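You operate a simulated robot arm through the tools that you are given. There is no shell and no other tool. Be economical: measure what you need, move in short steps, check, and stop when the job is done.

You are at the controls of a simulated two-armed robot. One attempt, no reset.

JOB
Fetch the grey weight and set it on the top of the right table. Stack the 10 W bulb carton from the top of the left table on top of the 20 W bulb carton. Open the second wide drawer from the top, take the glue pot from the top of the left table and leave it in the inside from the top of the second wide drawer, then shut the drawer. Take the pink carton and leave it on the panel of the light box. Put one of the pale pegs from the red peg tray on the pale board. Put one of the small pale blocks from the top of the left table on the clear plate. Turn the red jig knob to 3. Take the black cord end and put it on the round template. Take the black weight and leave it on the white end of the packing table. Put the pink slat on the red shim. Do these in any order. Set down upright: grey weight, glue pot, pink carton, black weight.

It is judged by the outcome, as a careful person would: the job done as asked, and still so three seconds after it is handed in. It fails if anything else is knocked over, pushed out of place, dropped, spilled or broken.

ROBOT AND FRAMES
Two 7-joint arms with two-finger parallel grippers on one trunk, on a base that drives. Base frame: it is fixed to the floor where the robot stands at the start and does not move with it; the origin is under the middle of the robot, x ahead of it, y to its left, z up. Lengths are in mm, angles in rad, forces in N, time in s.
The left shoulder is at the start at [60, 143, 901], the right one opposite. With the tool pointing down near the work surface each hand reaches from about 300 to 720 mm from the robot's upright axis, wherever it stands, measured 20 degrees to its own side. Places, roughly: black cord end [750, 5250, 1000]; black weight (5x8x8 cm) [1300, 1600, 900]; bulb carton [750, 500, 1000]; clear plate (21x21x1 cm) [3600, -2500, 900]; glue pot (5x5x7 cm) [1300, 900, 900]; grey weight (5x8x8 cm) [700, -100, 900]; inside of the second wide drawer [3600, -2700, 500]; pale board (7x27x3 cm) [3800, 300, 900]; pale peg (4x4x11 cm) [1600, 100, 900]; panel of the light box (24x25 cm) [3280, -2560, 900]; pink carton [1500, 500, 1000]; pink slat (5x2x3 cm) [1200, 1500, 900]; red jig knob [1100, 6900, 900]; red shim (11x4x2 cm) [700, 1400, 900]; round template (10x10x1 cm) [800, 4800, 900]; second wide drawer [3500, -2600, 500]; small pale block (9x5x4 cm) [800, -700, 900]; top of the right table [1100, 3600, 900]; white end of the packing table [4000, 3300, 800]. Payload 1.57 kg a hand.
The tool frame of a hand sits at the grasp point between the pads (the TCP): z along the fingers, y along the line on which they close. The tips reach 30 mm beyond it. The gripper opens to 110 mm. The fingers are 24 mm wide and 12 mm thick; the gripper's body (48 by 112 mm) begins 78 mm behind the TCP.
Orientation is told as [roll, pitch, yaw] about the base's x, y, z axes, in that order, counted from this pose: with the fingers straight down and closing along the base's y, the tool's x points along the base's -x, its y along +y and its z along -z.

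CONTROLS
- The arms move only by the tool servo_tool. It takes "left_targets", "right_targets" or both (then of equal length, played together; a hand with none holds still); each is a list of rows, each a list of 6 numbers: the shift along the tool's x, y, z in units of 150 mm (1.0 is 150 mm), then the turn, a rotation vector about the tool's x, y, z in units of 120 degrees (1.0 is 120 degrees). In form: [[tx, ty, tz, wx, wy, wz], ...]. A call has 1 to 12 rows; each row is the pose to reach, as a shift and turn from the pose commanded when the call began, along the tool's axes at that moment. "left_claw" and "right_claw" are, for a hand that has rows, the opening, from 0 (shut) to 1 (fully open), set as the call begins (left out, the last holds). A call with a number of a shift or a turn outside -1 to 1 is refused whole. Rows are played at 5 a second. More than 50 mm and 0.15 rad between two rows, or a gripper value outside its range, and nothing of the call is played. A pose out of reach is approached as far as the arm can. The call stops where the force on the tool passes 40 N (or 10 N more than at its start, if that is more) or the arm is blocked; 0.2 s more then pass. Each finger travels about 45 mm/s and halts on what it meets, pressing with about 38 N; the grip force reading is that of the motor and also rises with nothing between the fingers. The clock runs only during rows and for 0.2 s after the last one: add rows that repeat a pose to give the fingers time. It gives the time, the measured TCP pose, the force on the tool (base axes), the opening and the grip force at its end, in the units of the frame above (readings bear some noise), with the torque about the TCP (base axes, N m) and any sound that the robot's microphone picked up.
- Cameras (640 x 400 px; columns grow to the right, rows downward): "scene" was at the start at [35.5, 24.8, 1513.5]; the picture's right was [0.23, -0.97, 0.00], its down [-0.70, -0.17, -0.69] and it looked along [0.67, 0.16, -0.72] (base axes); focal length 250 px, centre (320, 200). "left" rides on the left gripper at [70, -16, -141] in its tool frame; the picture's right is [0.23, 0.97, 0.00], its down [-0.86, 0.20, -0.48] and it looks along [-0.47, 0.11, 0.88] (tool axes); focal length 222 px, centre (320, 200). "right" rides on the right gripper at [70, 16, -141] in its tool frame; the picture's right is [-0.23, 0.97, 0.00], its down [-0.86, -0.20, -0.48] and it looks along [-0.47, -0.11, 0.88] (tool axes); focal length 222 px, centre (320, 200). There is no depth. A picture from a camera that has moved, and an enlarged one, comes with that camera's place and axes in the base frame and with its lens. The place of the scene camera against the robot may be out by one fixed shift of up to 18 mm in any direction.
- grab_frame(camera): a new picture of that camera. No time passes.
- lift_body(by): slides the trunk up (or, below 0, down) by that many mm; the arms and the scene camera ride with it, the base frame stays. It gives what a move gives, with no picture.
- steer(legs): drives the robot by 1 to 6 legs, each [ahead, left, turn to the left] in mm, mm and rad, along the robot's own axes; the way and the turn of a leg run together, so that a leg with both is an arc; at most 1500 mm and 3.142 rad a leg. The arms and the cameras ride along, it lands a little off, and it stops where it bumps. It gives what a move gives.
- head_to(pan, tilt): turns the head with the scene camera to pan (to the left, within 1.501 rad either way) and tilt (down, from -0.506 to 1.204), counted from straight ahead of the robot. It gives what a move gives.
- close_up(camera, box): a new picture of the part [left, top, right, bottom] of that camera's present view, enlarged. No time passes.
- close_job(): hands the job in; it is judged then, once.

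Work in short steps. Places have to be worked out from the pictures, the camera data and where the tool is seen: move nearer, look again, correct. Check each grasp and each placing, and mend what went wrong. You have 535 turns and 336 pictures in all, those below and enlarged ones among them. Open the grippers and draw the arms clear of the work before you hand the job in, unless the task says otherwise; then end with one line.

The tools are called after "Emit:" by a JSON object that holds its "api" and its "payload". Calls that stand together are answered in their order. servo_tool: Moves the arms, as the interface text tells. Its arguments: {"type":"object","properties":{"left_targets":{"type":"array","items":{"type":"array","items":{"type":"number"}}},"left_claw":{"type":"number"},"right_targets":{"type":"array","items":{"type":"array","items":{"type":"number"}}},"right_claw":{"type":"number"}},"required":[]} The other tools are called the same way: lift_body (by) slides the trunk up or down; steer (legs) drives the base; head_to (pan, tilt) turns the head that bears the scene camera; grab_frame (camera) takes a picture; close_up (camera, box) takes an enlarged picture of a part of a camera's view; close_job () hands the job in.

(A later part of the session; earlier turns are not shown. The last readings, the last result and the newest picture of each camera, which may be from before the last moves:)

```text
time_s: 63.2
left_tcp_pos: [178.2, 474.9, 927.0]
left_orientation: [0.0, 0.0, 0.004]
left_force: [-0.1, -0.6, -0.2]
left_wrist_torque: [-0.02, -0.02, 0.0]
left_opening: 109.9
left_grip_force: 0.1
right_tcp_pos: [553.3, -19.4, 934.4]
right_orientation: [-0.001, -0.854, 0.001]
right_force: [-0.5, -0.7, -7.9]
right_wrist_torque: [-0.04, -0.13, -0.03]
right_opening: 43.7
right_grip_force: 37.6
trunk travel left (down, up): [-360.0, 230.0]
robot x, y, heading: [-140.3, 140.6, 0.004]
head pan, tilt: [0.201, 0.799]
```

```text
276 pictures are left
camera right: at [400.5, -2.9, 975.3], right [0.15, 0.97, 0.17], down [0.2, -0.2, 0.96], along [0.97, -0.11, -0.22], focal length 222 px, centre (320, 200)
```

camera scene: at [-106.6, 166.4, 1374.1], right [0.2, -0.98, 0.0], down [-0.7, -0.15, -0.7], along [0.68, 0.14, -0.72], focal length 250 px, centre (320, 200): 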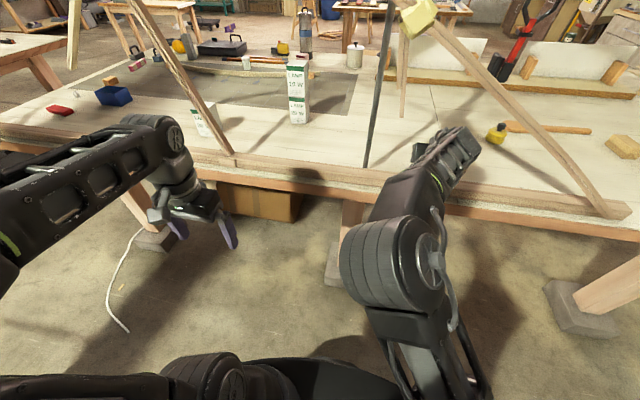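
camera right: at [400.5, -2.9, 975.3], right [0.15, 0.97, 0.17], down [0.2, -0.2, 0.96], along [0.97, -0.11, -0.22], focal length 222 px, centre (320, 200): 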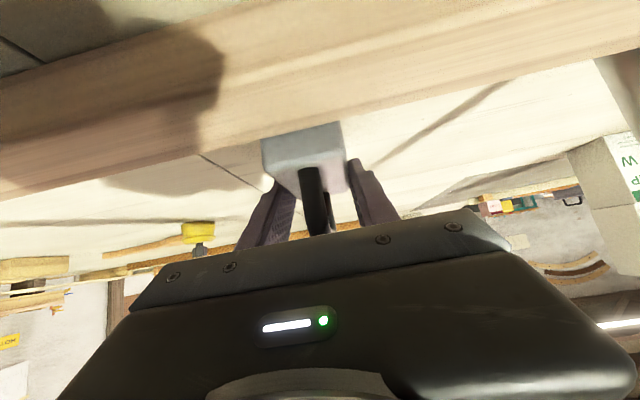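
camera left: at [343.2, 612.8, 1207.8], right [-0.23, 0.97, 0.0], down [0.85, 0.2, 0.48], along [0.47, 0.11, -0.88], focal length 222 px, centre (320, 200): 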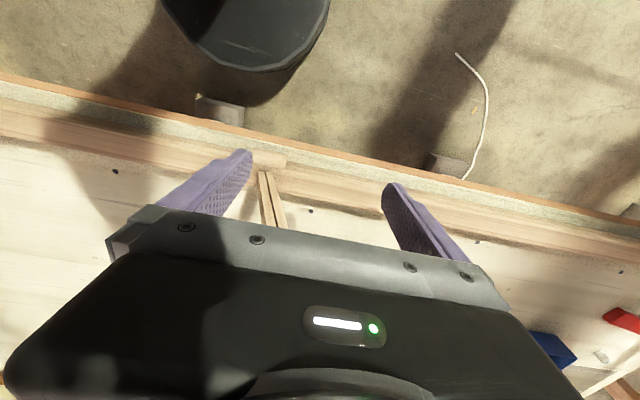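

I raise the trunk 60 mm so the weight clears the rail, then back away.

Emit:
{"api": "lift_body", "payload": {"by": 60}}

Emit:
{"api": "steer", "payload": {"legs": [[-250, 0, 0]]}}

Emit:
{"api": "head_to", "payload": {"pan": 1.3, "tilt": 0.6}}

Emit:
{"api": "grab_frame", "payload": {"camera": "scene"}}

```text
time_s: 64.2
left_tcp_pos: [178.5, 475.2, 986.1]
left_orientation: [0.001, 0.0, 0.003]
left_force: [-0.2, -0.4, 0.3]
left_wrist_torque: [0.01, 0.0, 0.01]
left_opening: 110.0
left_grip_force: 0.1
right_tcp_pos: [552.9, -19.9, 992.6]
right_orientation: [-0.001, -0.855, 0.002]
right_force: [0.2, 0.1, -8.2]
right_wrist_torque: [0.02, -0.08, -0.01]
right_opening: 43.6
right_grip_force: 38.2
trunk travel left (down, up): [-420.0, 170.0]
robot x, y, heading: [-144.1, 145.4, -0.003]
head pan, tilt: [0.201, 0.799]
```

```text
time_s: 66.1
left_tcp_pos: [-73.2, 474.2, 987.5]
left_orientation: [-0.002, 0.001, 0.003]
left_force: [-0.4, 0.0, 1.4]
left_wrist_torque: [0.0, -0.03, -0.01]
left_opening: 109.9
left_grip_force: 0.1
right_tcp_pos: [300.6, -20.0, 994.6]
right_orientation: [0.001, -0.854, 0.002]
right_force: [-1.6, 0.0, -7.6]
right_wrist_torque: [-0.04, -0.1, 0.02]
right_opening: 43.6
right_grip_force: 37.5
trunk travel left (down, up): [-420.0, 170.0]
robot x, y, heading: [-395.2, 145.9, 0.003]
head pan, tilt: [0.201, 0.799]
```

```text
time_s: 67.4
left_tcp_pos: [-74.3, 473.0, 986.5]
left_orientation: [0.0, 0.0, 0.003]
left_force: [-0.1, 0.5, 0.0]
left_wrist_torque: [-0.02, 0.01, -0.01]
left_opening: 110.1
left_grip_force: 0.0
right_tcp_pos: [301.1, -20.1, 994.2]
right_orientation: [0.0, -0.856, 0.003]
right_force: [-0.5, 0.4, -7.1]
right_wrist_torque: [0.0, -0.09, 0.01]
right_opening: 43.7
right_grip_force: 38.2
trunk travel left (down, up): [-420.0, 170.0]
robot x, y, heading: [-398.6, 145.1, 0.005]
head pan, tilt: [1.3, 0.6]
```

```text
275 pictures are left
camera scene: at [-413.5, 234.2, 1451.0], right [0.96, -0.26, 0.0], down [-0.15, -0.54, -0.82], along [0.22, 0.8, -0.57], focal length 250 px, centre (320, 200)
```

scene: 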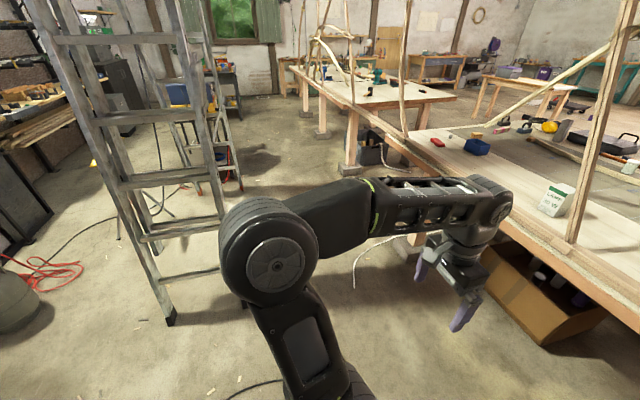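

I retract the right hand 150 mm for travel.

Emit:
{"api": "servo_tool", "payload": {"right_targets": [[0.164, -0.04, -0.189, 0, 0, 0], [0.328, -0.08, -0.378, 0, 0, 0], [0.49, -0.12, -0.567, 0, 0, 0], [0.655, -0.16, -0.756, 0, 0, 0]]}}

Emit:
{"api": "head_to", "payload": {"pan": 0.2, "tilt": 0.9}}

Emit:
{"api": "grab_frame", "payload": {"camera": "scene"}}

```text
time_s: 68.4
left_tcp_pos: [-73.8, 474.0, 987.7]
left_orientation: [-0.002, 0.0, 0.004]
left_force: [-0.1, -0.8, 0.2]
left_wrist_torque: [-0.01, 0.0, -0.04]
left_opening: 110.0
left_grip_force: 0.1
right_tcp_pos: [149.0, -44.2, 996.8]
right_orientation: [0.0, -0.856, 0.002]
right_force: [0.0, -0.5, -6.6]
right_wrist_torque: [-0.01, -0.09, 0.04]
right_opening: 43.9
right_grip_force: 37.5
trunk travel left (down, up): [-420.0, 170.0]
robot x, y, heading: [-396.6, 137.9, 0.007]
head pan, tilt: [1.3, 0.6]
```

```text
time_s: 69.7
left_tcp_pos: [-72.6, 474.8, 986.9]
left_orientation: [0.001, 0.0, 0.003]
left_force: [0.3, 0.3, 0.0]
left_wrist_torque: [0.02, -0.01, 0.0]
left_opening: 110.0
left_grip_force: 0.1
right_tcp_pos: [150.9, -43.6, 996.4]
right_orientation: [-0.001, -0.857, -0.001]
right_force: [-0.1, 0.3, -7.3]
right_wrist_torque: [-0.02, -0.1, 0.0]
right_opening: 44.1
right_grip_force: 38.1
trunk travel left (down, up): [-420.0, 170.0]
robot x, y, heading: [-394.8, 143.8, 0.005]
head pan, tilt: [0.201, 0.901]
```

```text
274 pictures are left
camera scene: at [-363.2, 164.3, 1426.2], right [0.2, -0.98, 0.0], down [-0.77, -0.16, -0.62], along [0.61, 0.13, -0.78], focal length 250 px, centre (320, 200)
```

scene: 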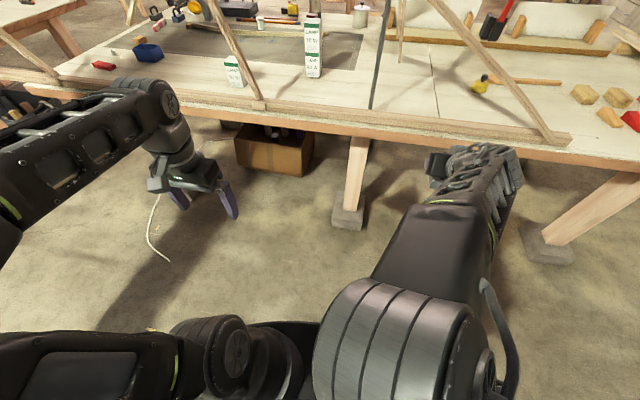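

Compact enough. I drive forward 160 and left 1500 along the aisle, then look.

Emit:
{"api": "steer", "payload": {"legs": [[160, 0, 0], [0, 1400, 0]]}}

Emit:
{"api": "head_to", "payload": {"pan": 0.9, "tilt": 0.6}}

Emit:
{"api": "grab_frame", "payload": {"camera": "scene"}}

Emit:
{"api": "head_to", "payload": {"pan": 0.1, "tilt": 0.6}}

Emit:
{"api": "grab_frame", "payload": {"camera": "scene"}}

```text
time_s: 77.6
left_tcp_pos: [98.3, 1850.6, 987.1]
left_orientation: [0.001, 0.0, -0.011]
left_force: [0.1, 0.3, 0.1]
left_wrist_torque: [-0.02, -0.04, 0.01]
left_opening: 110.0
left_grip_force: 0.1
right_tcp_pos: [313.8, 1329.8, 996.8]
right_orientation: [0.001, -0.855, -0.014]
right_force: [0.5, 0.2, -7.7]
right_wrist_torque: [-0.01, -0.09, 0.02]
right_opening: 43.7
right_grip_force: 38.4
trunk travel left (down, up): [-420.0, 170.0]
robot x, y, heading: [-227.8, 1527.5, -0.013]
head pan, tilt: [0.201, 0.901]
```

```text
time_s: 78.7
left_tcp_pos: [97.6, 1848.1, 986.0]
left_orientation: [0.0, 0.0, -0.013]
left_force: [0.2, 0.2, 0.1]
left_wrist_torque: [-0.03, 0.01, 0.01]
left_opening: 110.0
left_grip_force: 0.0
right_tcp_pos: [312.6, 1330.1, 996.8]
right_orientation: [0.0, -0.855, -0.014]
right_force: [-0.9, -0.2, -8.6]
right_wrist_torque: [0.0, -0.06, -0.01]
right_opening: 43.8
right_grip_force: 38.1
trunk travel left (down, up): [-420.0, 170.0]
robot x, y, heading: [-231.0, 1523.9, -0.012]
head pan, tilt: [0.901, 0.6]
```

```text
273 pictures are left
camera scene: at [-215.1, 1598.6, 1450.9], right [0.78, -0.63, 0.0], down [-0.36, -0.44, -0.82], along [0.52, 0.64, -0.57], focal length 250 px, centre (320, 200)
```

scene: 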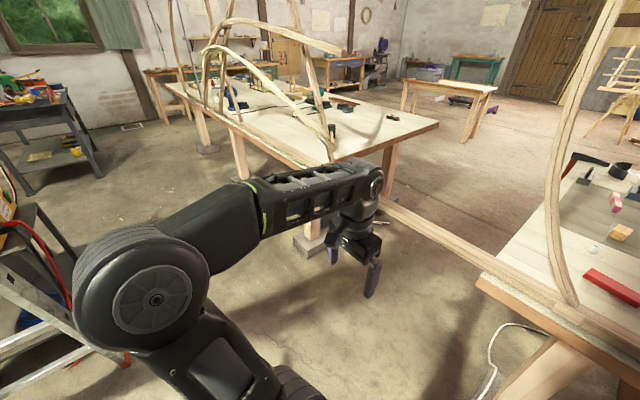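

```text
time_s: 79.8
left_tcp_pos: [97.8, 1849.0, 986.9]
left_orientation: [0.0, -0.001, -0.012]
left_force: [0.5, 0.3, -1.1]
left_wrist_torque: [-0.02, 0.0, 0.02]
left_opening: 110.0
left_grip_force: 0.1
right_tcp_pos: [313.2, 1329.4, 996.4]
right_orientation: [0.0, -0.857, -0.015]
right_force: [-0.4, 0.9, -7.1]
right_wrist_torque: [0.01, -0.07, -0.02]
right_opening: 43.9
right_grip_force: 38.0
trunk travel left (down, up): [-420.0, 170.0]
robot x, y, heading: [-228.7, 1523.0, -0.017]
head pan, tilt: [0.099, 0.6]
```

```text
272 pictures are left
camera scene: at [-182.8, 1537.9, 1450.9], right [0.09, -1.0, 0.0], down [-0.56, -0.05, -0.82], along [0.82, 0.07, -0.57], focal length 250 px, centre (320, 200)
```

scene: 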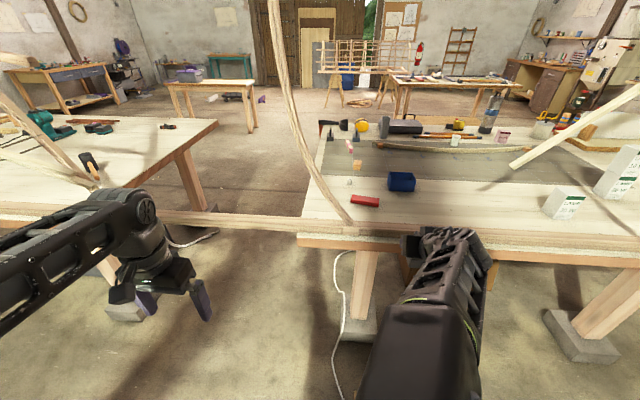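

The keel rail bridges both tables, so the far side must be reached around an end. I continue left toward the right table.

Emit:
{"api": "steer", "payload": {"legs": [[0, 1100, 0.015]]}}

Emit:
{"api": "head_to", "payload": {"pan": 0.5, "tilt": 0.6}}

Emit:
{"api": "grab_frame", "payload": {"camera": "scene"}}

Emit:
{"api": "head_to", "payload": {"pan": 1.3, "tilt": 0.5}}

Emit:
{"api": "grab_frame", "payload": {"camera": "scene"}}

```text
time_s: 85.5
left_tcp_pos: [92.9, 2960.8, 987.2]
left_orientation: [-0.001, 0.0, 0.009]
left_force: [-0.9, 0.9, -0.4]
left_wrist_torque: [0.02, 0.03, -0.03]
left_opening: 110.1
left_grip_force: 0.1
right_tcp_pos: [318.7, 2444.6, 995.5]
right_orientation: [0.001, -0.855, 0.008]
right_force: [-0.2, 0.7, -7.2]
right_wrist_torque: [0.0, -0.08, 0.0]
right_opening: 43.9
right_grip_force: 38.2
trunk travel left (down, up): [-420.0, 170.0]
robot x, y, heading: [-225.3, 2628.7, 0.008]
head pan, tilt: [0.099, 0.6]
```

```text
time_s: 86.4
left_tcp_pos: [92.0, 2960.5, 987.8]
left_orientation: [0.0, -0.001, 0.008]
left_force: [0.0, 0.7, 0.7]
left_wrist_torque: [0.02, 0.03, -0.01]
left_opening: 110.1
left_grip_force: 0.1
right_tcp_pos: [318.7, 2444.7, 995.6]
right_orientation: [-0.001, -0.855, 0.008]
right_force: [-0.2, 0.5, -7.5]
right_wrist_torque: [-0.02, -0.05, 0.04]
right_opening: 43.9
right_grip_force: 38.3
trunk travel left (down, up): [-420.0, 170.0]
robot x, y, heading: [-226.5, 2626.2, 0.011]
head pan, tilt: [0.499, 0.6]
```

```text
271 pictures are left
camera scene: at [-192.1, 2676.9, 1451.0], right [0.49, -0.87, 0.0], down [-0.49, -0.27, -0.82], along [0.72, 0.4, -0.57], focal length 250 px, centre (320, 200)
```

scene: 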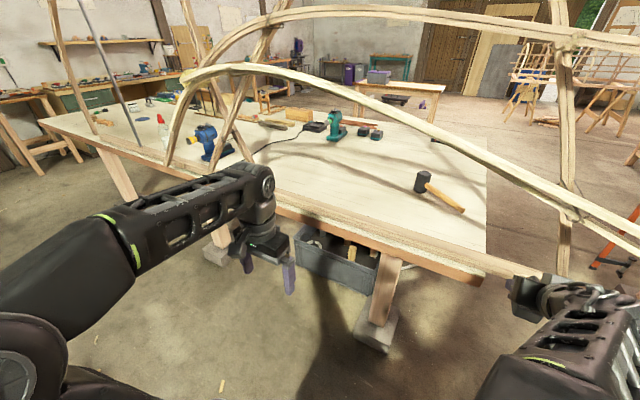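

```text
time_s: 87.5
left_tcp_pos: [92.5, 2961.1, 987.0]
left_orientation: [0.0, -0.001, 0.01]
left_force: [-0.6, 0.3, 0.3]
left_wrist_torque: [0.01, 0.01, 0.01]
left_opening: 109.9
left_grip_force: 0.1
right_tcp_pos: [318.0, 2444.4, 995.5]
right_orientation: [0.0, -0.854, 0.006]
right_force: [-0.2, -0.1, -8.0]
right_wrist_torque: [-0.01, -0.08, 0.02]
right_opening: 43.7
right_grip_force: 38.3
trunk travel left (down, up): [-420.0, 170.0]
robot x, y, heading: [-226.4, 2628.6, 0.012]
head pan, tilt: [1.3, 0.499]
```

```text
270 pictures are left
camera scene: at [-245.7, 2721.9, 1460.1], right [0.97, -0.26, 0.0], down [-0.12, -0.46, -0.88], along [0.23, 0.85, -0.48], focal length 250 px, centre (320, 200)
```

scene: 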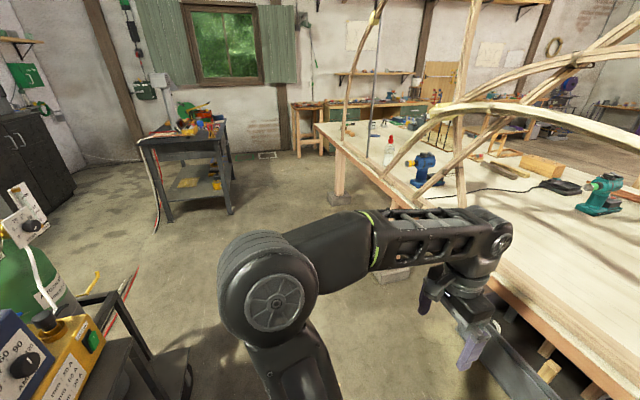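

The front of the right table at y≈2950 is free under the arch. A cart stands on the left rear; I check its clearance before moving on.

Emit:
{"api": "head_to", "payload": {"pan": 1.5, "tilt": 0.95}}

Emit:
{"api": "grab_frame", "payload": {"camera": "scene"}}

```text
time_s: 88.4
left_tcp_pos: [92.7, 2960.5, 987.0]
left_orientation: [0.0, 0.0, 0.008]
left_force: [0.2, 0.8, 0.2]
left_wrist_torque: [-0.01, 0.0, 0.02]
left_opening: 109.9
left_grip_force: 0.1
right_tcp_pos: [319.1, 2444.4, 995.4]
right_orientation: [0.0, -0.854, 0.006]
right_force: [0.3, 0.4, -8.3]
right_wrist_torque: [0.03, -0.1, 0.0]
right_opening: 44.1
right_grip_force: 38.0
trunk travel left (down, up): [-420.0, 170.0]
robot x, y, heading: [-228.3, 2630.8, 0.011]
head pan, tilt: [1.499, 0.949]
```

```text
269 pictures are left
camera scene: at [-264.7, 2706.6, 1422.7], right [1.0, -0.06, 0.0], down [-0.05, -0.81, -0.58], along [0.04, 0.58, -0.81], focal length 250 px, centre (320, 200)
```

scene: 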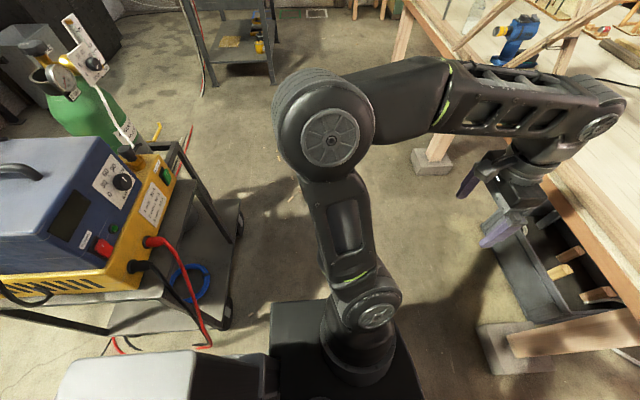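

Cart is clear (x<−640). I drive left 470, forward 150.

Emit:
{"api": "steer", "payload": {"legs": [[0, 470, 0], [150, 0, 0]]}}

Emit:
{"api": "head_to", "payload": {"pan": -0.1, "tilt": 0.8}}

Emit:
{"api": "grab_frame", "payload": {"camera": "scene"}}

Emit:
{"api": "grab_frame", "payload": {"camera": "right"}}

```text
time_s: 92.1
left_tcp_pos: [235.9, 3428.0, 986.6]
left_orientation: [0.0, 0.001, 0.016]
left_force: [0.9, 0.6, -1.0]
left_wrist_torque: [0.01, 0.01, 0.06]
left_opening: 109.9
left_grip_force: 0.0
right_tcp_pos: [465.8, 2913.0, 995.2]
right_orientation: [0.0, -0.855, 0.014]
right_force: [0.0, 0.2, -8.3]
right_wrist_torque: [0.04, -0.06, 0.01]
right_opening: 43.8
right_grip_force: 38.1
trunk travel left (down, up): [-420.0, 170.0]
robot x, y, heading: [-79.6, 3091.8, 0.014]
head pan, tilt: [1.499, 0.949]
```

```text
time_s: 93.8
left_tcp_pos: [235.7, 3426.4, 987.0]
left_orientation: [-0.001, -0.001, 0.015]
left_force: [-0.2, 0.5, 0.1]
left_wrist_torque: [0.03, -0.01, 0.01]
left_opening: 110.1
left_grip_force: 0.1
right_tcp_pos: [463.7, 2914.0, 997.0]
right_orientation: [-0.001, -0.856, 0.014]
right_force: [-0.1, 0.2, -7.4]
right_wrist_torque: [-0.03, -0.06, 0.0]
right_opening: 43.7
right_grip_force: 37.7
trunk travel left (down, up): [-420.0, 170.0]
robot x, y, heading: [-80.8, 3091.9, 0.018]
head pan, tilt: [-0.099, 0.799]
```

```text
268 pictures are left
camera scene: at [-44.0, 3091.9, 1434.1], right [-0.08, -1.0, 0.0], down [-0.71, 0.06, -0.7], along [0.69, -0.06, -0.72], focal length 250 px, centre (320, 200)
```

scene: 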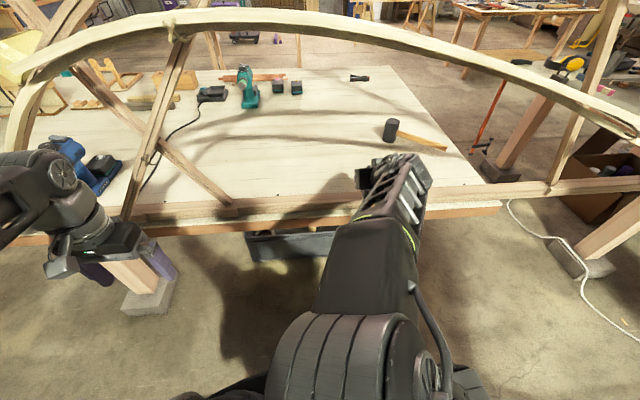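

```text
267 pictures are left
camera right: at [312.4, 2927.5, 1037.0], right [0.14, 0.98, 0.17], down [0.2, -0.2, 0.96], along [0.97, -0.1, -0.23], focal length 222 px, centre (320, 200)
```

right: 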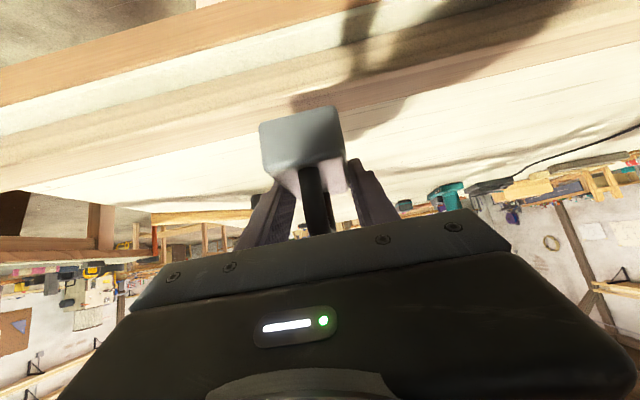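

The spot (~640,2914) is free. I drive forward 110 and extend 80 mm.

Emit:
{"api": "steer", "payload": {"legs": [[110, 0, 0]]}}

Emit:
{"api": "servo_tool", "payload": {"right_targets": [[-0.175, 0, 0.2, 0, 0, 0], [-0.35, 0, 0.403, 0, 0, 0]]}}

Emit:
{"api": "grab_frame", "payload": {"camera": "right"}}

```text
time_s: 95.1
left_tcp_pos: [336.8, 3428.6, 986.3]
left_orientation: [0.0, 0.003, 0.018]
left_force: [-0.3, 1.2, 0.1]
left_wrist_torque: [0.01, 0.02, 0.02]
left_opening: 110.0
left_grip_force: 0.1
right_tcp_pos: [569.4, 2917.5, 994.5]
right_orientation: [0.001, -0.851, 0.017]
right_force: [-0.6, 0.7, -7.9]
right_wrist_torque: [0.0, -0.09, 0.05]
right_opening: 43.7
right_grip_force: 38.5
trunk travel left (down, up): [-420.0, 170.0]
robot x, y, heading: [27.0, 3096.1, 0.016]
head pan, tilt: [-0.099, 0.799]
stopped in leg 1: the robot was blocked; the commanded pose is now the measured one
```

```text
time_s: 95.7
left_tcp_pos: [337.0, 3429.1, 987.1]
left_orientation: [-0.001, 0.003, 0.02]
left_force: [0.4, 0.5, 0.0]
left_wrist_torque: [0.03, -0.03, -0.03]
left_opening: 109.8
left_grip_force: 0.0
right_tcp_pos: [648.3, 2917.0, 996.1]
right_orientation: [0.002, -0.854, 0.017]
right_force: [-0.6, -0.4, -7.4]
right_wrist_torque: [-0.01, -0.11, 0.0]
right_opening: 43.5
right_grip_force: 38.0
trunk travel left (down, up): [-420.0, 170.0]
robot x, y, heading: [26.6, 3095.6, 0.018]
head pan, tilt: [-0.099, 0.799]
```

```text
266 pictures are left
camera right: at [497.0, 2931.1, 1037.7], right [0.13, 0.98, 0.17], down [0.2, -0.2, 0.96], along [0.97, -0.09, -0.23], focal length 222 px, centre (320, 200)
```

right: 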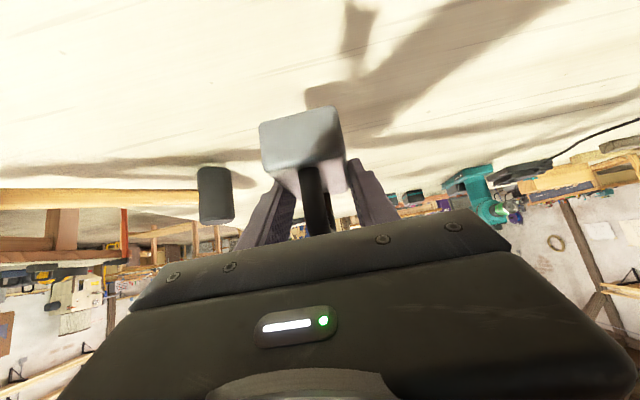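

The base met something (likely the crate below) at the end; I'll back off later. I lower the weight 75 mm, then in small steps.

Emit:
{"api": "servo_tool", "payload": {"right_targets": [[0.126, 0, 0.109, 0, 0, 0], [0.252, 0, 0.218, 0, 0, 0], [0.378, 0, 0.3275, 0, 0, 0]]}}

Emit:
{"api": "servo_tool", "payload": {"right_targets": [[0.01, 0, 0.009, 0, 0, 0], [0.02, 0, 0.0175, 0, 0, 0], [0.03, 0, 0.026, 0, 0, 0], [0.04, 0, 0.035, 0, 0, 0]]}}

Emit:
{"api": "grab_frame", "payload": {"camera": "right"}}

```text
time_s: 96.5
left_tcp_pos: [336.1, 3430.0, 986.0]
left_orientation: [-0.001, 0.004, 0.021]
left_force: [-1.1, 0.3, -0.4]
left_wrist_torque: [0.01, 0.0, 0.01]
left_opening: 110.0
left_grip_force: 0.1
right_tcp_pos: [649.6, 2918.3, 920.0]
right_orientation: [0.0, -0.856, 0.019]
right_force: [0.6, -0.2, -8.7]
right_wrist_torque: [0.0, -0.1, -0.04]
right_opening: 43.9
right_grip_force: 37.7
trunk travel left (down, up): [-420.0, 170.0]
robot x, y, heading: [24.0, 3095.7, 0.018]
head pan, tilt: [-0.099, 0.799]
```

```text
time_s: 97.5
left_tcp_pos: [337.6, 3428.1, 985.5]
left_orientation: [0.0, 0.002, 0.02]
left_force: [-0.1, 0.1, 0.1]
left_wrist_torque: [0.01, 0.0, 0.01]
left_opening: 109.9
left_grip_force: 0.0
right_tcp_pos: [649.0, 2918.7, 913.5]
right_orientation: [0.0, -0.856, 0.017]
right_force: [-1.3, -0.8, -5.8]
right_wrist_torque: [-0.07, 0.01, 0.01]
right_opening: 43.8
right_grip_force: 37.8
trunk travel left (down, up): [-420.0, 170.0]
robot x, y, heading: [22.6, 3093.9, 0.022]
head pan, tilt: [-0.099, 0.799]
```

```text
265 pictures are left
camera right: at [497.5, 2931.5, 954.0], right [0.13, 0.98, 0.17], down [0.2, -0.2, 0.96], along [0.97, -0.09, -0.22], focal length 222 px, centre (320, 200)
```

right: 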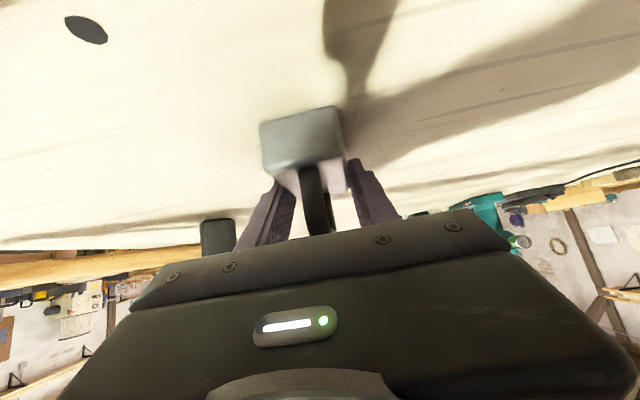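

Contact begins at the same height as the pick. I lower 1.5 mm more, open, and withdraw along the fingers.

Emit:
{"api": "servo_tool", "payload": {"right_targets": [[0.008, 0, 0.007, 0, 0, 0], [0.008, 0, 0.007, 0, 0, 0]]}}

Emit:
{"api": "servo_tool", "payload": {"right_targets": [[0, 0, 0, 0, 0, 0], [0, 0, 0, 0, 0, 0], [0, 0, 0, 0, 0, 0], [0, 0, 0, 0, 0, 0], [0, 0, 0, 0, 0, 0]], "right_claw": 0.9}}

Emit:
{"api": "servo_tool", "payload": {"right_targets": [[0, 0, -0.25, 0, 0, 0], [0, 0, -0.5, 0, 0, 0], [0, 0, -0.8, 0, 0, 0]]}}

Emit:
{"api": "grab_frame", "payload": {"camera": "right"}}

```text
time_s: 98.1
left_tcp_pos: [337.4, 3429.1, 986.0]
left_orientation: [-0.001, 0.005, 0.019]
left_force: [-0.3, 0.3, 0.2]
left_wrist_torque: [-0.02, 0.01, -0.01]
left_opening: 109.8
left_grip_force: 0.0
right_tcp_pos: [650.9, 2917.6, 913.2]
right_orientation: [-0.001, -0.858, 0.017]
right_force: [-5.7, -0.2, 12.3]
right_wrist_torque: [-0.08, 1.13, 0.08]
right_opening: 44.1
right_grip_force: 38.0
trunk travel left (down, up): [-420.0, 170.0]
robot x, y, heading: [26.8, 3096.1, 0.021]
head pan, tilt: [-0.099, 0.799]
```

```text
time_s: 99.3
left_tcp_pos: [336.2, 3428.7, 986.7]
left_orientation: [-0.002, 0.003, 0.021]
left_force: [-0.2, -0.5, 0.8]
left_wrist_torque: [-0.04, 0.01, -0.01]
left_opening: 110.0
left_grip_force: 0.1
right_tcp_pos: [650.0, 2917.4, 912.9]
right_orientation: [0.0, -0.856, 0.016]
right_force: [0.1, 0.1, -0.6]
right_wrist_torque: [0.0, -0.05, 0.02]
right_opening: 98.9
right_grip_force: 0.1
trunk travel left (down, up): [-420.0, 170.0]
robot x, y, heading: [21.5, 3095.2, 0.014]
head pan, tilt: [-0.099, 0.799]
```

```text
time_s: 100.1
left_tcp_pos: [336.0, 3429.3, 986.4]
left_orientation: [-0.002, 0.004, 0.018]
left_force: [-0.1, -0.5, -0.7]
left_wrist_torque: [0.03, 0.0, 0.01]
left_opening: 110.0
left_grip_force: 0.0
right_tcp_pos: [559.0, 2913.9, 992.3]
right_orientation: [0.004, -0.855, 0.014]
right_force: [-0.5, 0.3, -0.4]
right_wrist_torque: [0.04, 0.0, 0.05]
right_opening: 99.1
right_grip_force: 0.1
trunk travel left (down, up): [-420.0, 170.0]
robot x, y, heading: [23.7, 3096.5, 0.019]
head pan, tilt: [-0.099, 0.799]
```

```text
264 pictures are left
camera right: at [406.9, 2928.0, 1033.7], right [0.13, 0.98, 0.17], down [0.2, -0.2, 0.96], along [0.97, -0.09, -0.22], focal length 222 px, centre (320, 200)
```

right: 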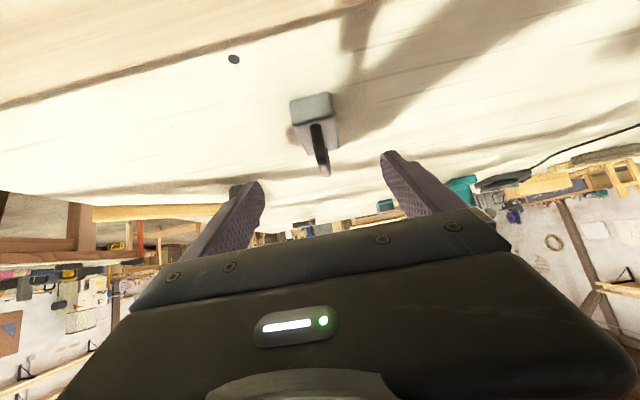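

Grey weight stands on the right table. I back away and drive left toward the cord and template.

Emit:
{"api": "steer", "payload": {"legs": [[-240, 0, 0], [0, 1100, -0.015]]}}

Emit:
{"api": "head_to", "payload": {"pan": 0.6, "tilt": 0.6}}

Emit:
{"api": "grab_frame", "payload": {"camera": "scene"}}

Emit:
{"api": "head_to", "payload": {"pan": 1.3, "tilt": 0.6}}

Emit:
{"api": "grab_frame", "payload": {"camera": "scene"}}

```text
time_s: 107.1
left_tcp_pos: [94.7, 4527.6, 983.9]
left_orientation: [-0.003, 0.005, 0.004]
left_force: [0.7, 0.6, 0.1]
left_wrist_torque: [0.0, 0.0, 0.01]
left_opening: 109.9
left_grip_force: 0.0
right_tcp_pos: [308.4, 4007.9, 991.9]
right_orientation: [0.001, -0.854, 0.005]
right_force: [0.4, 0.4, 0.0]
right_wrist_torque: [-0.01, -0.06, 0.0]
right_opening: 99.0
right_grip_force: 0.1
trunk travel left (down, up): [-420.0, 170.0]
robot x, y, heading: [-224.9, 4197.3, 0.007]
head pan, tilt: [-0.099, 0.799]
```

```text
time_s: 108.2
left_tcp_pos: [93.7, 4526.0, 985.7]
left_orientation: [-0.003, 0.005, 0.004]
left_force: [-0.1, 0.4, 0.0]
left_wrist_torque: [-0.03, -0.01, -0.03]
left_opening: 110.0
left_grip_force: 0.1
right_tcp_pos: [308.8, 4007.4, 991.3]
right_orientation: [0.001, -0.853, 0.001]
right_force: [0.0, -0.2, -0.4]
right_wrist_torque: [-0.01, 0.03, 0.01]
right_opening: 98.8
right_grip_force: 0.2
trunk travel left (down, up): [-420.0, 170.0]
robot x, y, heading: [-222.2, 4197.3, 0.003]
head pan, tilt: [0.6, 0.6]
```

```text
263 pictures are left
camera scene: at [-194.5, 4252.3, 1451.0], right [0.57, -0.82, 0.0], down [-0.47, -0.32, -0.82], along [0.68, 0.47, -0.57], focal length 250 px, centre (320, 200)
```

scene: 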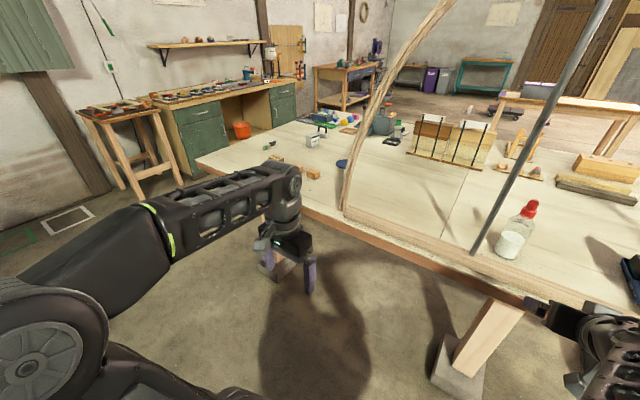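

```text
time_s: 109.3
left_tcp_pos: [93.8, 4526.5, 985.2]
left_orientation: [-0.002, 0.006, 0.004]
left_force: [0.4, 0.4, 0.9]
left_wrist_torque: [0.02, 0.03, 0.03]
left_opening: 109.9
left_grip_force: 0.0
right_tcp_pos: [309.5, 4007.1, 991.9]
right_orientation: [-0.001, -0.854, 0.002]
right_force: [0.5, -0.3, -0.5]
right_wrist_torque: [-0.03, 0.02, 0.0]
right_opening: 98.7
right_grip_force: 0.0
trunk travel left (down, up): [-420.0, 170.0]
robot x, y, heading: [-223.8, 4196.8, 0.002]
head pan, tilt: [1.3, 0.6]
```

```text
262 pictures are left
camera scene: at [-244.0, 4287.4, 1451.0], right [0.96, -0.26, 0.0], down [-0.15, -0.55, -0.83], along [0.22, 0.8, -0.56], focal length 250 px, centre (320, 200)
```

scene: 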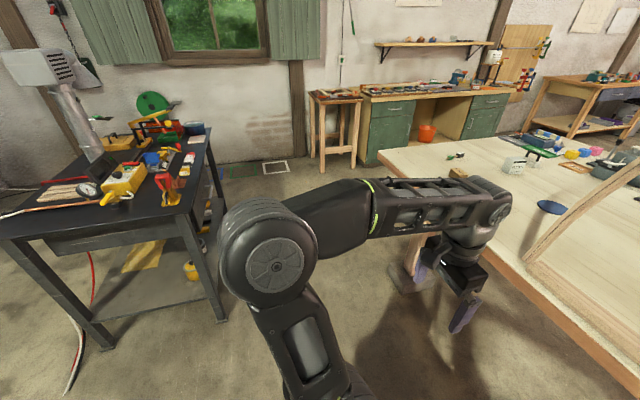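

The blue disc at ~(840,4825) is the round template. I zoom in for the cord end and the knob.

Emit:
{"api": "close_up", "payload": {"camera": "scene", "box": [400, 100, 640, 250]}}

Emit:
{"api": "close_up", "payload": {"camera": "scene", "box": [300, 40, 560, 180]}}

```text
2.67 times, centred on (520, 175) of scene
camera zoom: at [-244.0, 4287.4, 1451.0], right [0.96, -0.26, 0.0], down [-0.15, -0.55, -0.83], along [0.22, 0.8, -0.56], focal length 666 px, centre (-213, 267)
```

zoom: 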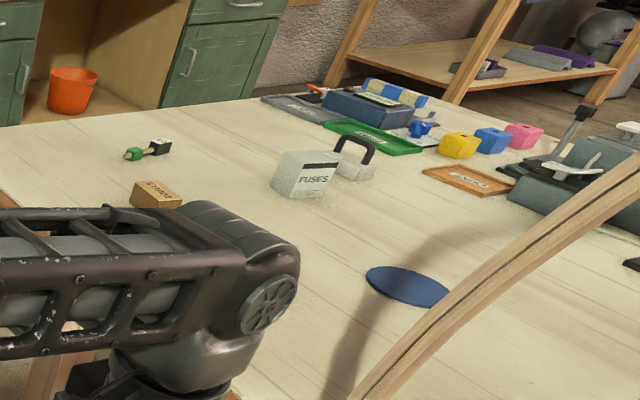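

```text
2.46 times, centred on (430, 110) of scene
camera zoom: at [-244.0, 4287.4, 1451.0], right [0.96, -0.26, 0.0], down [-0.15, -0.55, -0.83], along [0.22, 0.8, -0.56], focal length 614 px, centre (49, 422)
```

zoom: 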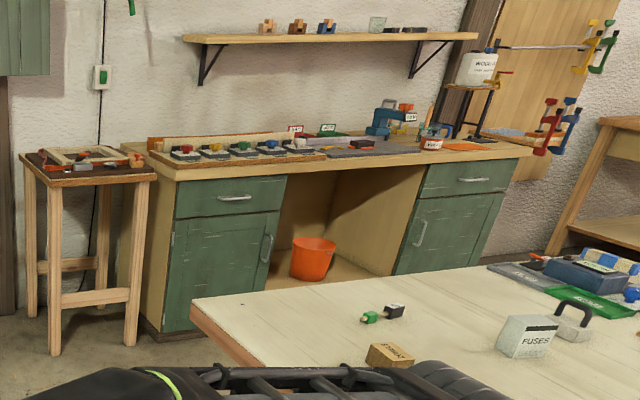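

The green/black item may be a hanging cord end (triangulates near z≈970). I drive further left for a closer look.

Emit:
{"api": "steer", "payload": {"legs": [[0, 500, 0]]}}

Emit:
{"api": "head_to", "payload": {"pan": 0.5, "tilt": 0.4}}

Emit:
{"api": "grab_frame", "payload": {"camera": "scene"}}

Emit:
{"api": "close_up", "payload": {"camera": "scene", "box": [180, 100, 420, 250]}}

```text
time_s: 112.2
left_tcp_pos: [89.9, 5033.6, 985.2]
left_orientation: [-0.002, 0.006, 0.006]
left_force: [-1.2, 0.9, 0.6]
left_wrist_torque: [-0.03, -0.02, -0.01]
left_opening: 109.9
left_grip_force: 0.1
right_tcp_pos: [307.0, 4516.8, 990.1]
right_orientation: [0.002, -0.854, 0.005]
right_force: [-0.6, -0.8, 0.4]
right_wrist_torque: [-0.03, -0.01, 0.03]
right_opening: 99.1
right_grip_force: 0.0
trunk travel left (down, up): [-420.0, 170.0]
robot x, y, heading: [-229.9, 4702.8, 0.007]
head pan, tilt: [1.3, 0.6]
```

```text
time_s: 113.4
left_tcp_pos: [91.3, 5034.2, 984.8]
left_orientation: [-0.002, 0.005, 0.008]
left_force: [-0.2, 0.0, 0.2]
left_wrist_torque: [0.01, 0.04, 0.02]
left_opening: 109.8
left_grip_force: 0.1
right_tcp_pos: [307.7, 4516.2, 991.1]
right_orientation: [0.002, -0.855, 0.005]
right_force: [-0.7, 0.2, 1.3]
right_wrist_torque: [0.01, 0.02, -0.01]
right_opening: 98.9
right_grip_force: 0.0
trunk travel left (down, up): [-420.0, 170.0]
robot x, y, heading: [-228.7, 4700.9, 0.003]
head pan, tilt: [0.499, 0.4]
```

```text
259 pictures are left
camera scene: at [-189.2, 4753.6, 1469.2], right [0.49, -0.87, 0.0], down [-0.34, -0.19, -0.92], along [0.81, 0.45, -0.39], focal length 250 px, centre (320, 200)
```

scene: 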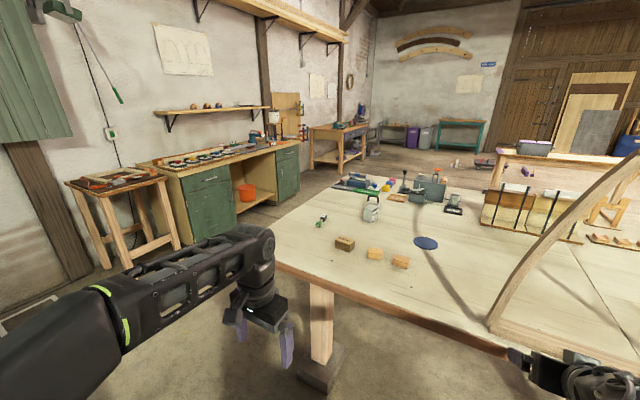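

```text
2.67 times, centred on (300, 175) of scene
camera zoom: at [-189.2, 4753.6, 1469.2], right [0.49, -0.87, 0.0], down [-0.34, -0.19, -0.92], along [0.81, 0.45, -0.39], focal length 666 px, centre (373, 267)
```

zoom: 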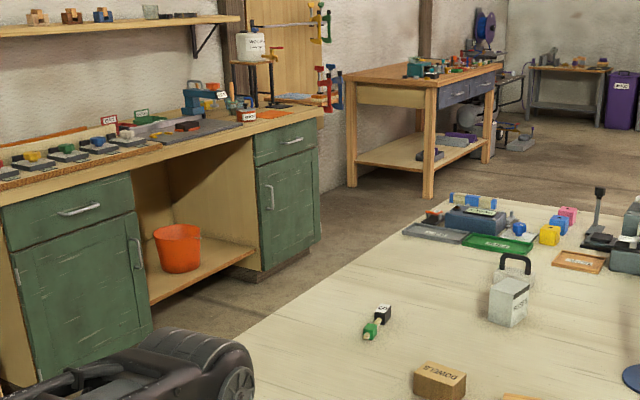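

The item lies on the table near (790,5285). I raise the trunk and drive so it is in the left hand's zone.

Emit:
{"api": "lift_body", "payload": {"by": 110}}

Emit:
{"api": "steer", "payload": {"legs": [[0, 350, 0], [320, 0, 0]]}}

Emit:
{"api": "head_to", "payload": {"pan": 0.2, "tilt": 0.75}}

Emit:
{"api": "grab_frame", "payload": {"camera": "scene"}}

Emit:
{"api": "close_up", "payload": {"camera": "scene", "box": [240, 60, 400, 160]}}

```text
time_s: 114.8
left_tcp_pos: [90.1, 5032.9, 1094.6]
left_orientation: [-0.003, 0.004, 0.007]
left_force: [-0.4, -0.1, -0.3]
left_wrist_torque: [0.03, -0.02, 0.01]
left_opening: 109.9
left_grip_force: 0.0
right_tcp_pos: [306.6, 4516.5, 1100.7]
right_orientation: [0.002, -0.855, 0.006]
right_force: [0.8, 0.3, -0.4]
right_wrist_torque: [-0.02, 0.02, -0.04]
right_opening: 99.1
right_grip_force: 0.0
trunk travel left (down, up): [-530.0, 60.0]
robot x, y, heading: [-226.1, 4703.4, 0.009]
head pan, tilt: [0.499, 0.4]
```

```text
time_s: 118.8
left_tcp_pos: [404.3, 5379.8, 1094.4]
left_orientation: [-0.002, 0.007, 0.007]
left_force: [0.6, -0.6, 0.3]
left_wrist_torque: [0.03, 0.01, 0.03]
left_opening: 110.0
left_grip_force: 0.0
right_tcp_pos: [621.9, 4863.1, 1101.6]
right_orientation: [-0.002, -0.854, 0.005]
right_force: [0.5, -1.0, 0.5]
right_wrist_torque: [-0.04, 0.03, -0.01]
right_opening: 98.8
right_grip_force: 0.2
trunk travel left (down, up): [-530.0, 60.0]
robot x, y, heading: [88.5, 5048.2, 0.012]
head pan, tilt: [0.499, 0.4]
```

```text
time_s: 119.6
left_tcp_pos: [404.9, 5379.1, 1095.1]
left_orientation: [-0.001, 0.007, 0.008]
left_force: [0.1, 0.5, -0.6]
left_wrist_torque: [-0.01, 0.0, 0.01]
left_opening: 110.0
left_grip_force: 0.2
right_tcp_pos: [620.3, 4862.7, 1100.8]
right_orientation: [0.0, -0.853, 0.005]
right_force: [0.4, 0.2, 0.4]
right_wrist_torque: [0.02, 0.03, 0.01]
right_opening: 98.8
right_grip_force: 0.0
trunk travel left (down, up): [-530.0, 60.0]
robot x, y, heading: [82.9, 5045.1, 0.006]
head pan, tilt: [0.201, 0.75]
```

```text
257 pictures are left
camera scene: at [124.9, 5071.4, 1548.2], right [0.21, -0.98, 0.0], down [-0.67, -0.14, -0.73], along [0.72, 0.15, -0.68], focal length 250 px, centre (320, 200)
```

scene: 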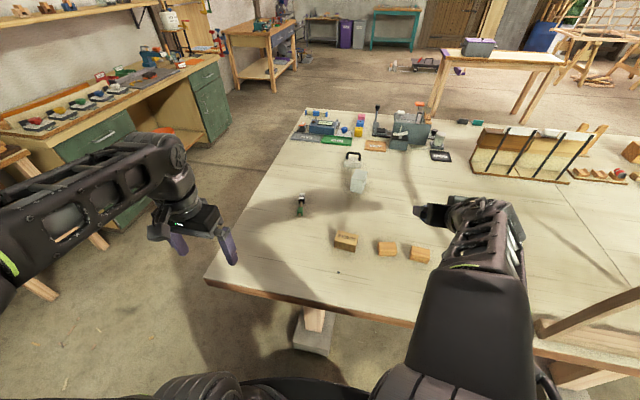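

```text
4.00 times, centred on (320, 110) of scene
camera zoom: at [124.9, 5071.4, 1548.2], right [0.21, -0.98, 0.0], down [-0.67, -0.14, -0.73], along [0.72, 0.15, -0.68], focal length 998 px, centre (320, 560)
```

zoom: 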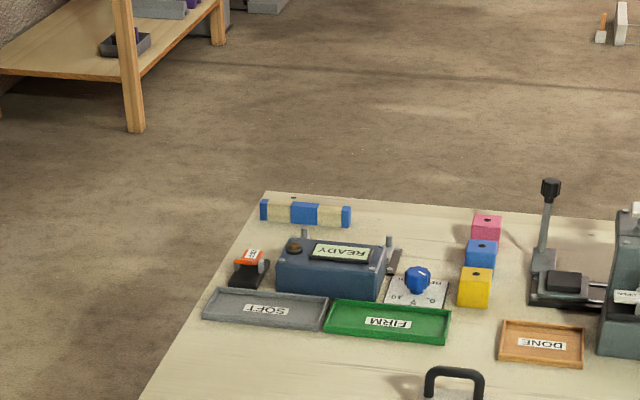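

Now a close look at the small cord item.

Emit:
{"api": "close_up", "payload": {"camera": "scene", "box": [270, 150, 430, 270]}}

Emit:
{"api": "grab_frame", "payload": {"camera": "left"}}

Emit:
{"api": "grab_frame", "payload": {"camera": "right"}}

```text
3.33 times, centred on (350, 210) of scene
camera zoom: at [124.9, 5071.4, 1548.2], right [0.21, -0.98, 0.0], down [-0.67, -0.14, -0.73], along [0.72, 0.15, -0.68], focal length 832 px, centre (220, 167)
```

zoom: 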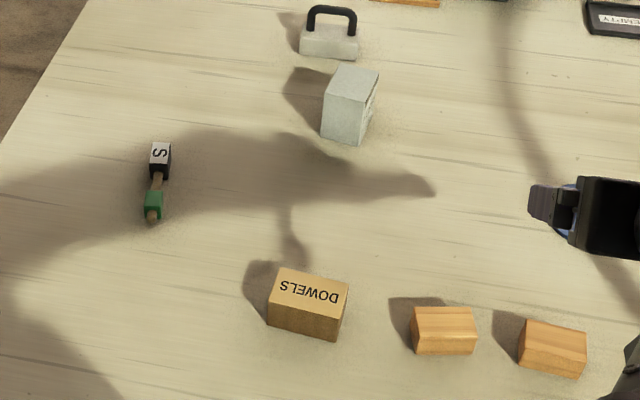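

```text
254 pictures are left
camera left: at [336.4, 5364.1, 1236.3], right [-0.23, 0.97, 0.0], down [0.86, 0.21, 0.47], along [0.46, 0.11, -0.88], focal length 222 px, centre (320, 200)
```

left: 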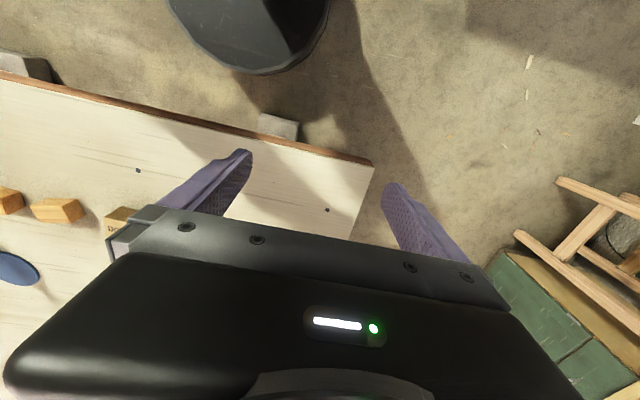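

```text
253 pictures are left
camera right: at [468.7, 4877.7, 1142.7], right [0.14, 0.97, 0.17], down [0.2, -0.2, 0.96], along [0.97, -0.1, -0.23], focal length 222 px, centre (320, 200)
```

right: 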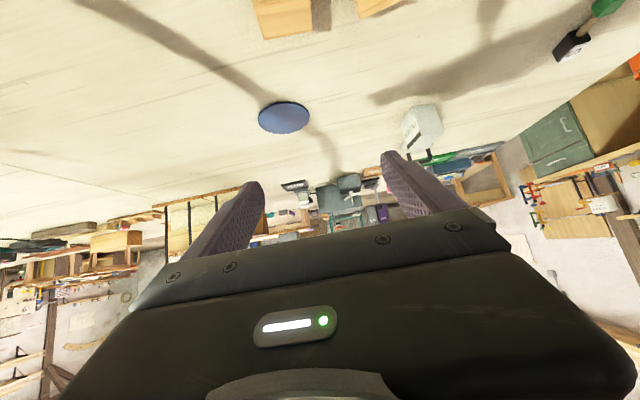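

The cord piece (green end toward me, black "S" end at ~(835,5287)) suits the already pitched right hand. I drive left 390 mm to bring it in front of that hand.

Emit:
{"api": "steer", "payload": {"legs": [[0, 390, -0.008]]}}

Emit:
{"api": "grab_frame", "payload": {"camera": "right"}}

Emit:
{"api": "head_to", "payload": {"pan": -0.1, "tilt": 0.75}}

Emit:
{"api": "close_up", "payload": {"camera": "scene", "box": [280, 120, 480, 245]}}

```text
time_s: 122.0
left_tcp_pos: [407.8, 5765.2, 1095.4]
left_orientation: [-0.002, 0.006, -0.004]
left_force: [0.1, 0.5, 0.3]
left_wrist_torque: [0.0, 0.0, 0.0]
left_opening: 110.0
left_grip_force: 0.0
right_tcp_pos: [619.0, 5244.7, 1102.7]
right_orientation: [0.001, -0.855, -0.005]
right_force: [0.0, 0.2, 0.1]
right_wrist_torque: [-0.06, -0.01, 0.03]
right_opening: 99.2
right_grip_force: 0.0
trunk travel left (down, up): [-530.0, 60.0]
robot x, y, heading: [81.2, 5433.4, -0.005]
head pan, tilt: [0.201, 0.75]
```

```text
252 pictures are left
camera right: at [465.8, 5261.6, 1142.8], right [0.16, 0.97, 0.17], down [0.2, -0.2, 0.96], along [0.97, -0.11, -0.23], focal length 222 px, centre (320, 200)
```

right: 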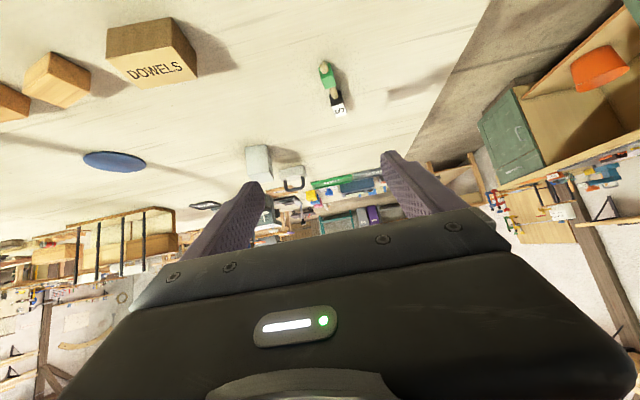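

```text
time_s: 122.8
left_tcp_pos: [408.6, 5764.1, 1095.5]
left_orientation: [-0.003, 0.006, -0.005]
left_force: [0.0, 0.6, 1.1]
left_wrist_torque: [0.01, -0.01, 0.01]
left_opening: 109.8
left_grip_force: 0.0
right_tcp_pos: [617.4, 5242.9, 1101.2]
right_orientation: [0.0, -0.853, -0.007]
right_force: [0.0, 0.6, 0.0]
right_wrist_torque: [0.0, 0.01, 0.01]
right_opening: 99.0
right_grip_force: 0.1
trunk travel left (down, up): [-530.0, 60.0]
robot x, y, heading: [82.5, 5434.8, -0.003]
head pan, tilt: [-0.099, 0.75]
```

```text
3.20 times, centred on (380, 182) of scene
camera zoom: at [125.4, 5433.9, 1548.1], right [-0.1, -0.99, 0.0], down [-0.68, 0.07, -0.73], along [0.73, -0.08, -0.68], focal length 799 px, centre (128, 256)
```

zoom: 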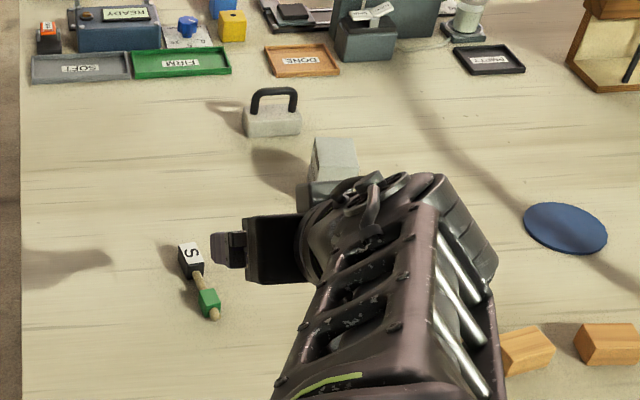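

Black end ≈(836,5282), cord nearly along x. I move the right hand above it in two steps.

Emit:
{"api": "servo_tool", "payload": {"right_targets": [[-0.19, 0.08, 0.218, 0, 0, 0], [-0.38, 0.17, 0.436, 0, 0, 0], [-0.5685, 0.25, 0.654, 0, 0, 0]]}}

Emit:
{"api": "servo_tool", "payload": {"right_targets": [[0.105, 0, 0.235, 0, 0, 0], [0.21, 0, 0.47, 0, 0, 0], [0.315, 0, 0.704, 0, 0, 0], [0.42, 0, 0.939, 0, 0, 0]]}}

Emit:
{"api": "grab_frame", "payload": {"camera": "right"}}

```text
time_s: 123.6
left_tcp_pos: [408.9, 5765.5, 1095.1]
left_orientation: [-0.001, 0.007, -0.006]
left_force: [0.3, 0.5, 0.2]
left_wrist_torque: [-0.05, 0.05, 0.0]
left_opening: 110.0
left_grip_force: 0.0
right_tcp_pos: [745.9, 5282.6, 1099.4]
right_orientation: [0.002, -0.852, -0.006]
right_force: [0.2, 0.1, 0.3]
right_wrist_torque: [-0.04, 0.01, 0.01]
right_opening: 98.9
right_grip_force: 0.0
trunk travel left (down, up): [-530.0, 60.0]
robot x, y, heading: [85.9, 5437.2, -0.005]
head pan, tilt: [-0.099, 0.75]
```

```text
time_s: 124.6
left_tcp_pos: [408.4, 5762.6, 1095.3]
left_orientation: [-0.002, 0.006, -0.005]
left_force: [-0.7, -0.3, -0.2]
left_wrist_torque: [0.02, 0.04, -0.03]
left_opening: 109.9
left_grip_force: 0.1
right_tcp_pos: [811.9, 5278.6, 961.9]
right_orientation: [0.0, -0.853, -0.008]
right_force: [-0.2, 0.6, -0.2]
right_wrist_torque: [-0.04, -0.01, 0.03]
right_opening: 98.9
right_grip_force: 0.0
trunk travel left (down, up): [-530.0, 60.0]
robot x, y, heading: [86.1, 5436.5, -0.005]
head pan, tilt: [-0.099, 0.75]
```

```text
250 pictures are left
camera right: at [660.2, 5296.1, 1002.4], right [0.16, 0.97, 0.17], down [0.2, -0.2, 0.96], along [0.97, -0.11, -0.23], focal length 222 px, centre (320, 200)
```

right: 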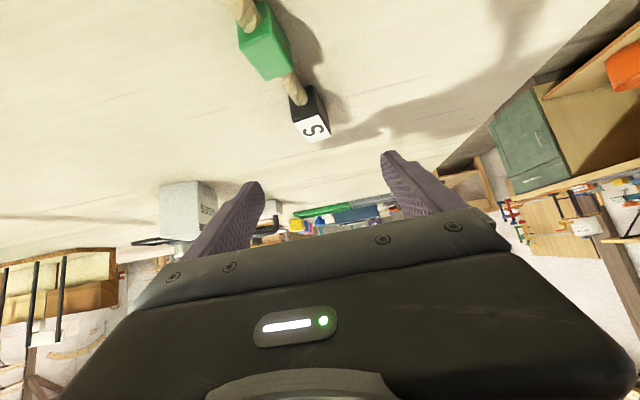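

Aligned with the black end. I descend 52 mm and close gently.

Emit:
{"api": "servo_tool", "payload": {"right_targets": [[0.12, 0.005, 0.12, 0, 0, 0], [0.247, 0.005, 0.242, 0, 0, 0]]}}

Emit:
{"api": "grab_frame", "payload": {"camera": "right"}}

```text
time_s: 125.2
left_tcp_pos: [406.7, 5764.3, 1095.5]
left_orientation: [-0.001, 0.004, -0.004]
left_force: [-0.1, 0.5, -0.6]
left_wrist_torque: [0.01, -0.01, 0.0]
left_opening: 109.7
left_grip_force: 0.0
right_tcp_pos: [815.4, 5278.6, 908.9]
right_orientation: [-0.002, -0.854, -0.006]
right_force: [-0.5, 0.0, 1.0]
right_wrist_torque: [-0.04, 0.01, 0.01]
right_opening: 99.1
right_grip_force: 0.1
trunk travel left (down, up): [-530.0, 60.0]
robot x, y, heading: [88.0, 5434.7, -0.004]
head pan, tilt: [-0.099, 0.75]
```

```text
249 pictures are left
camera right: at [663.2, 5295.9, 950.7], right [0.16, 0.97, 0.17], down [0.2, -0.2, 0.96], along [0.97, -0.11, -0.23], focal length 222 px, centre (320, 200)
```

right: 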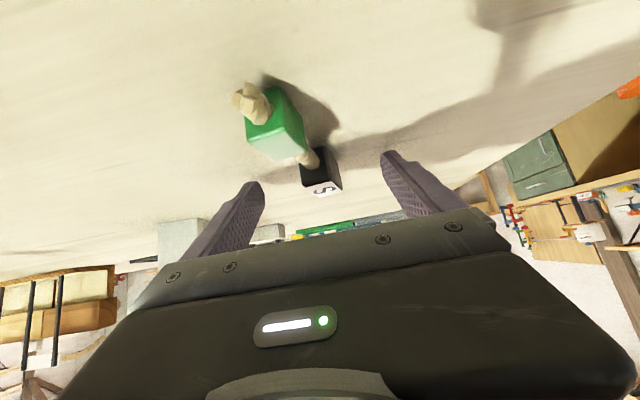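

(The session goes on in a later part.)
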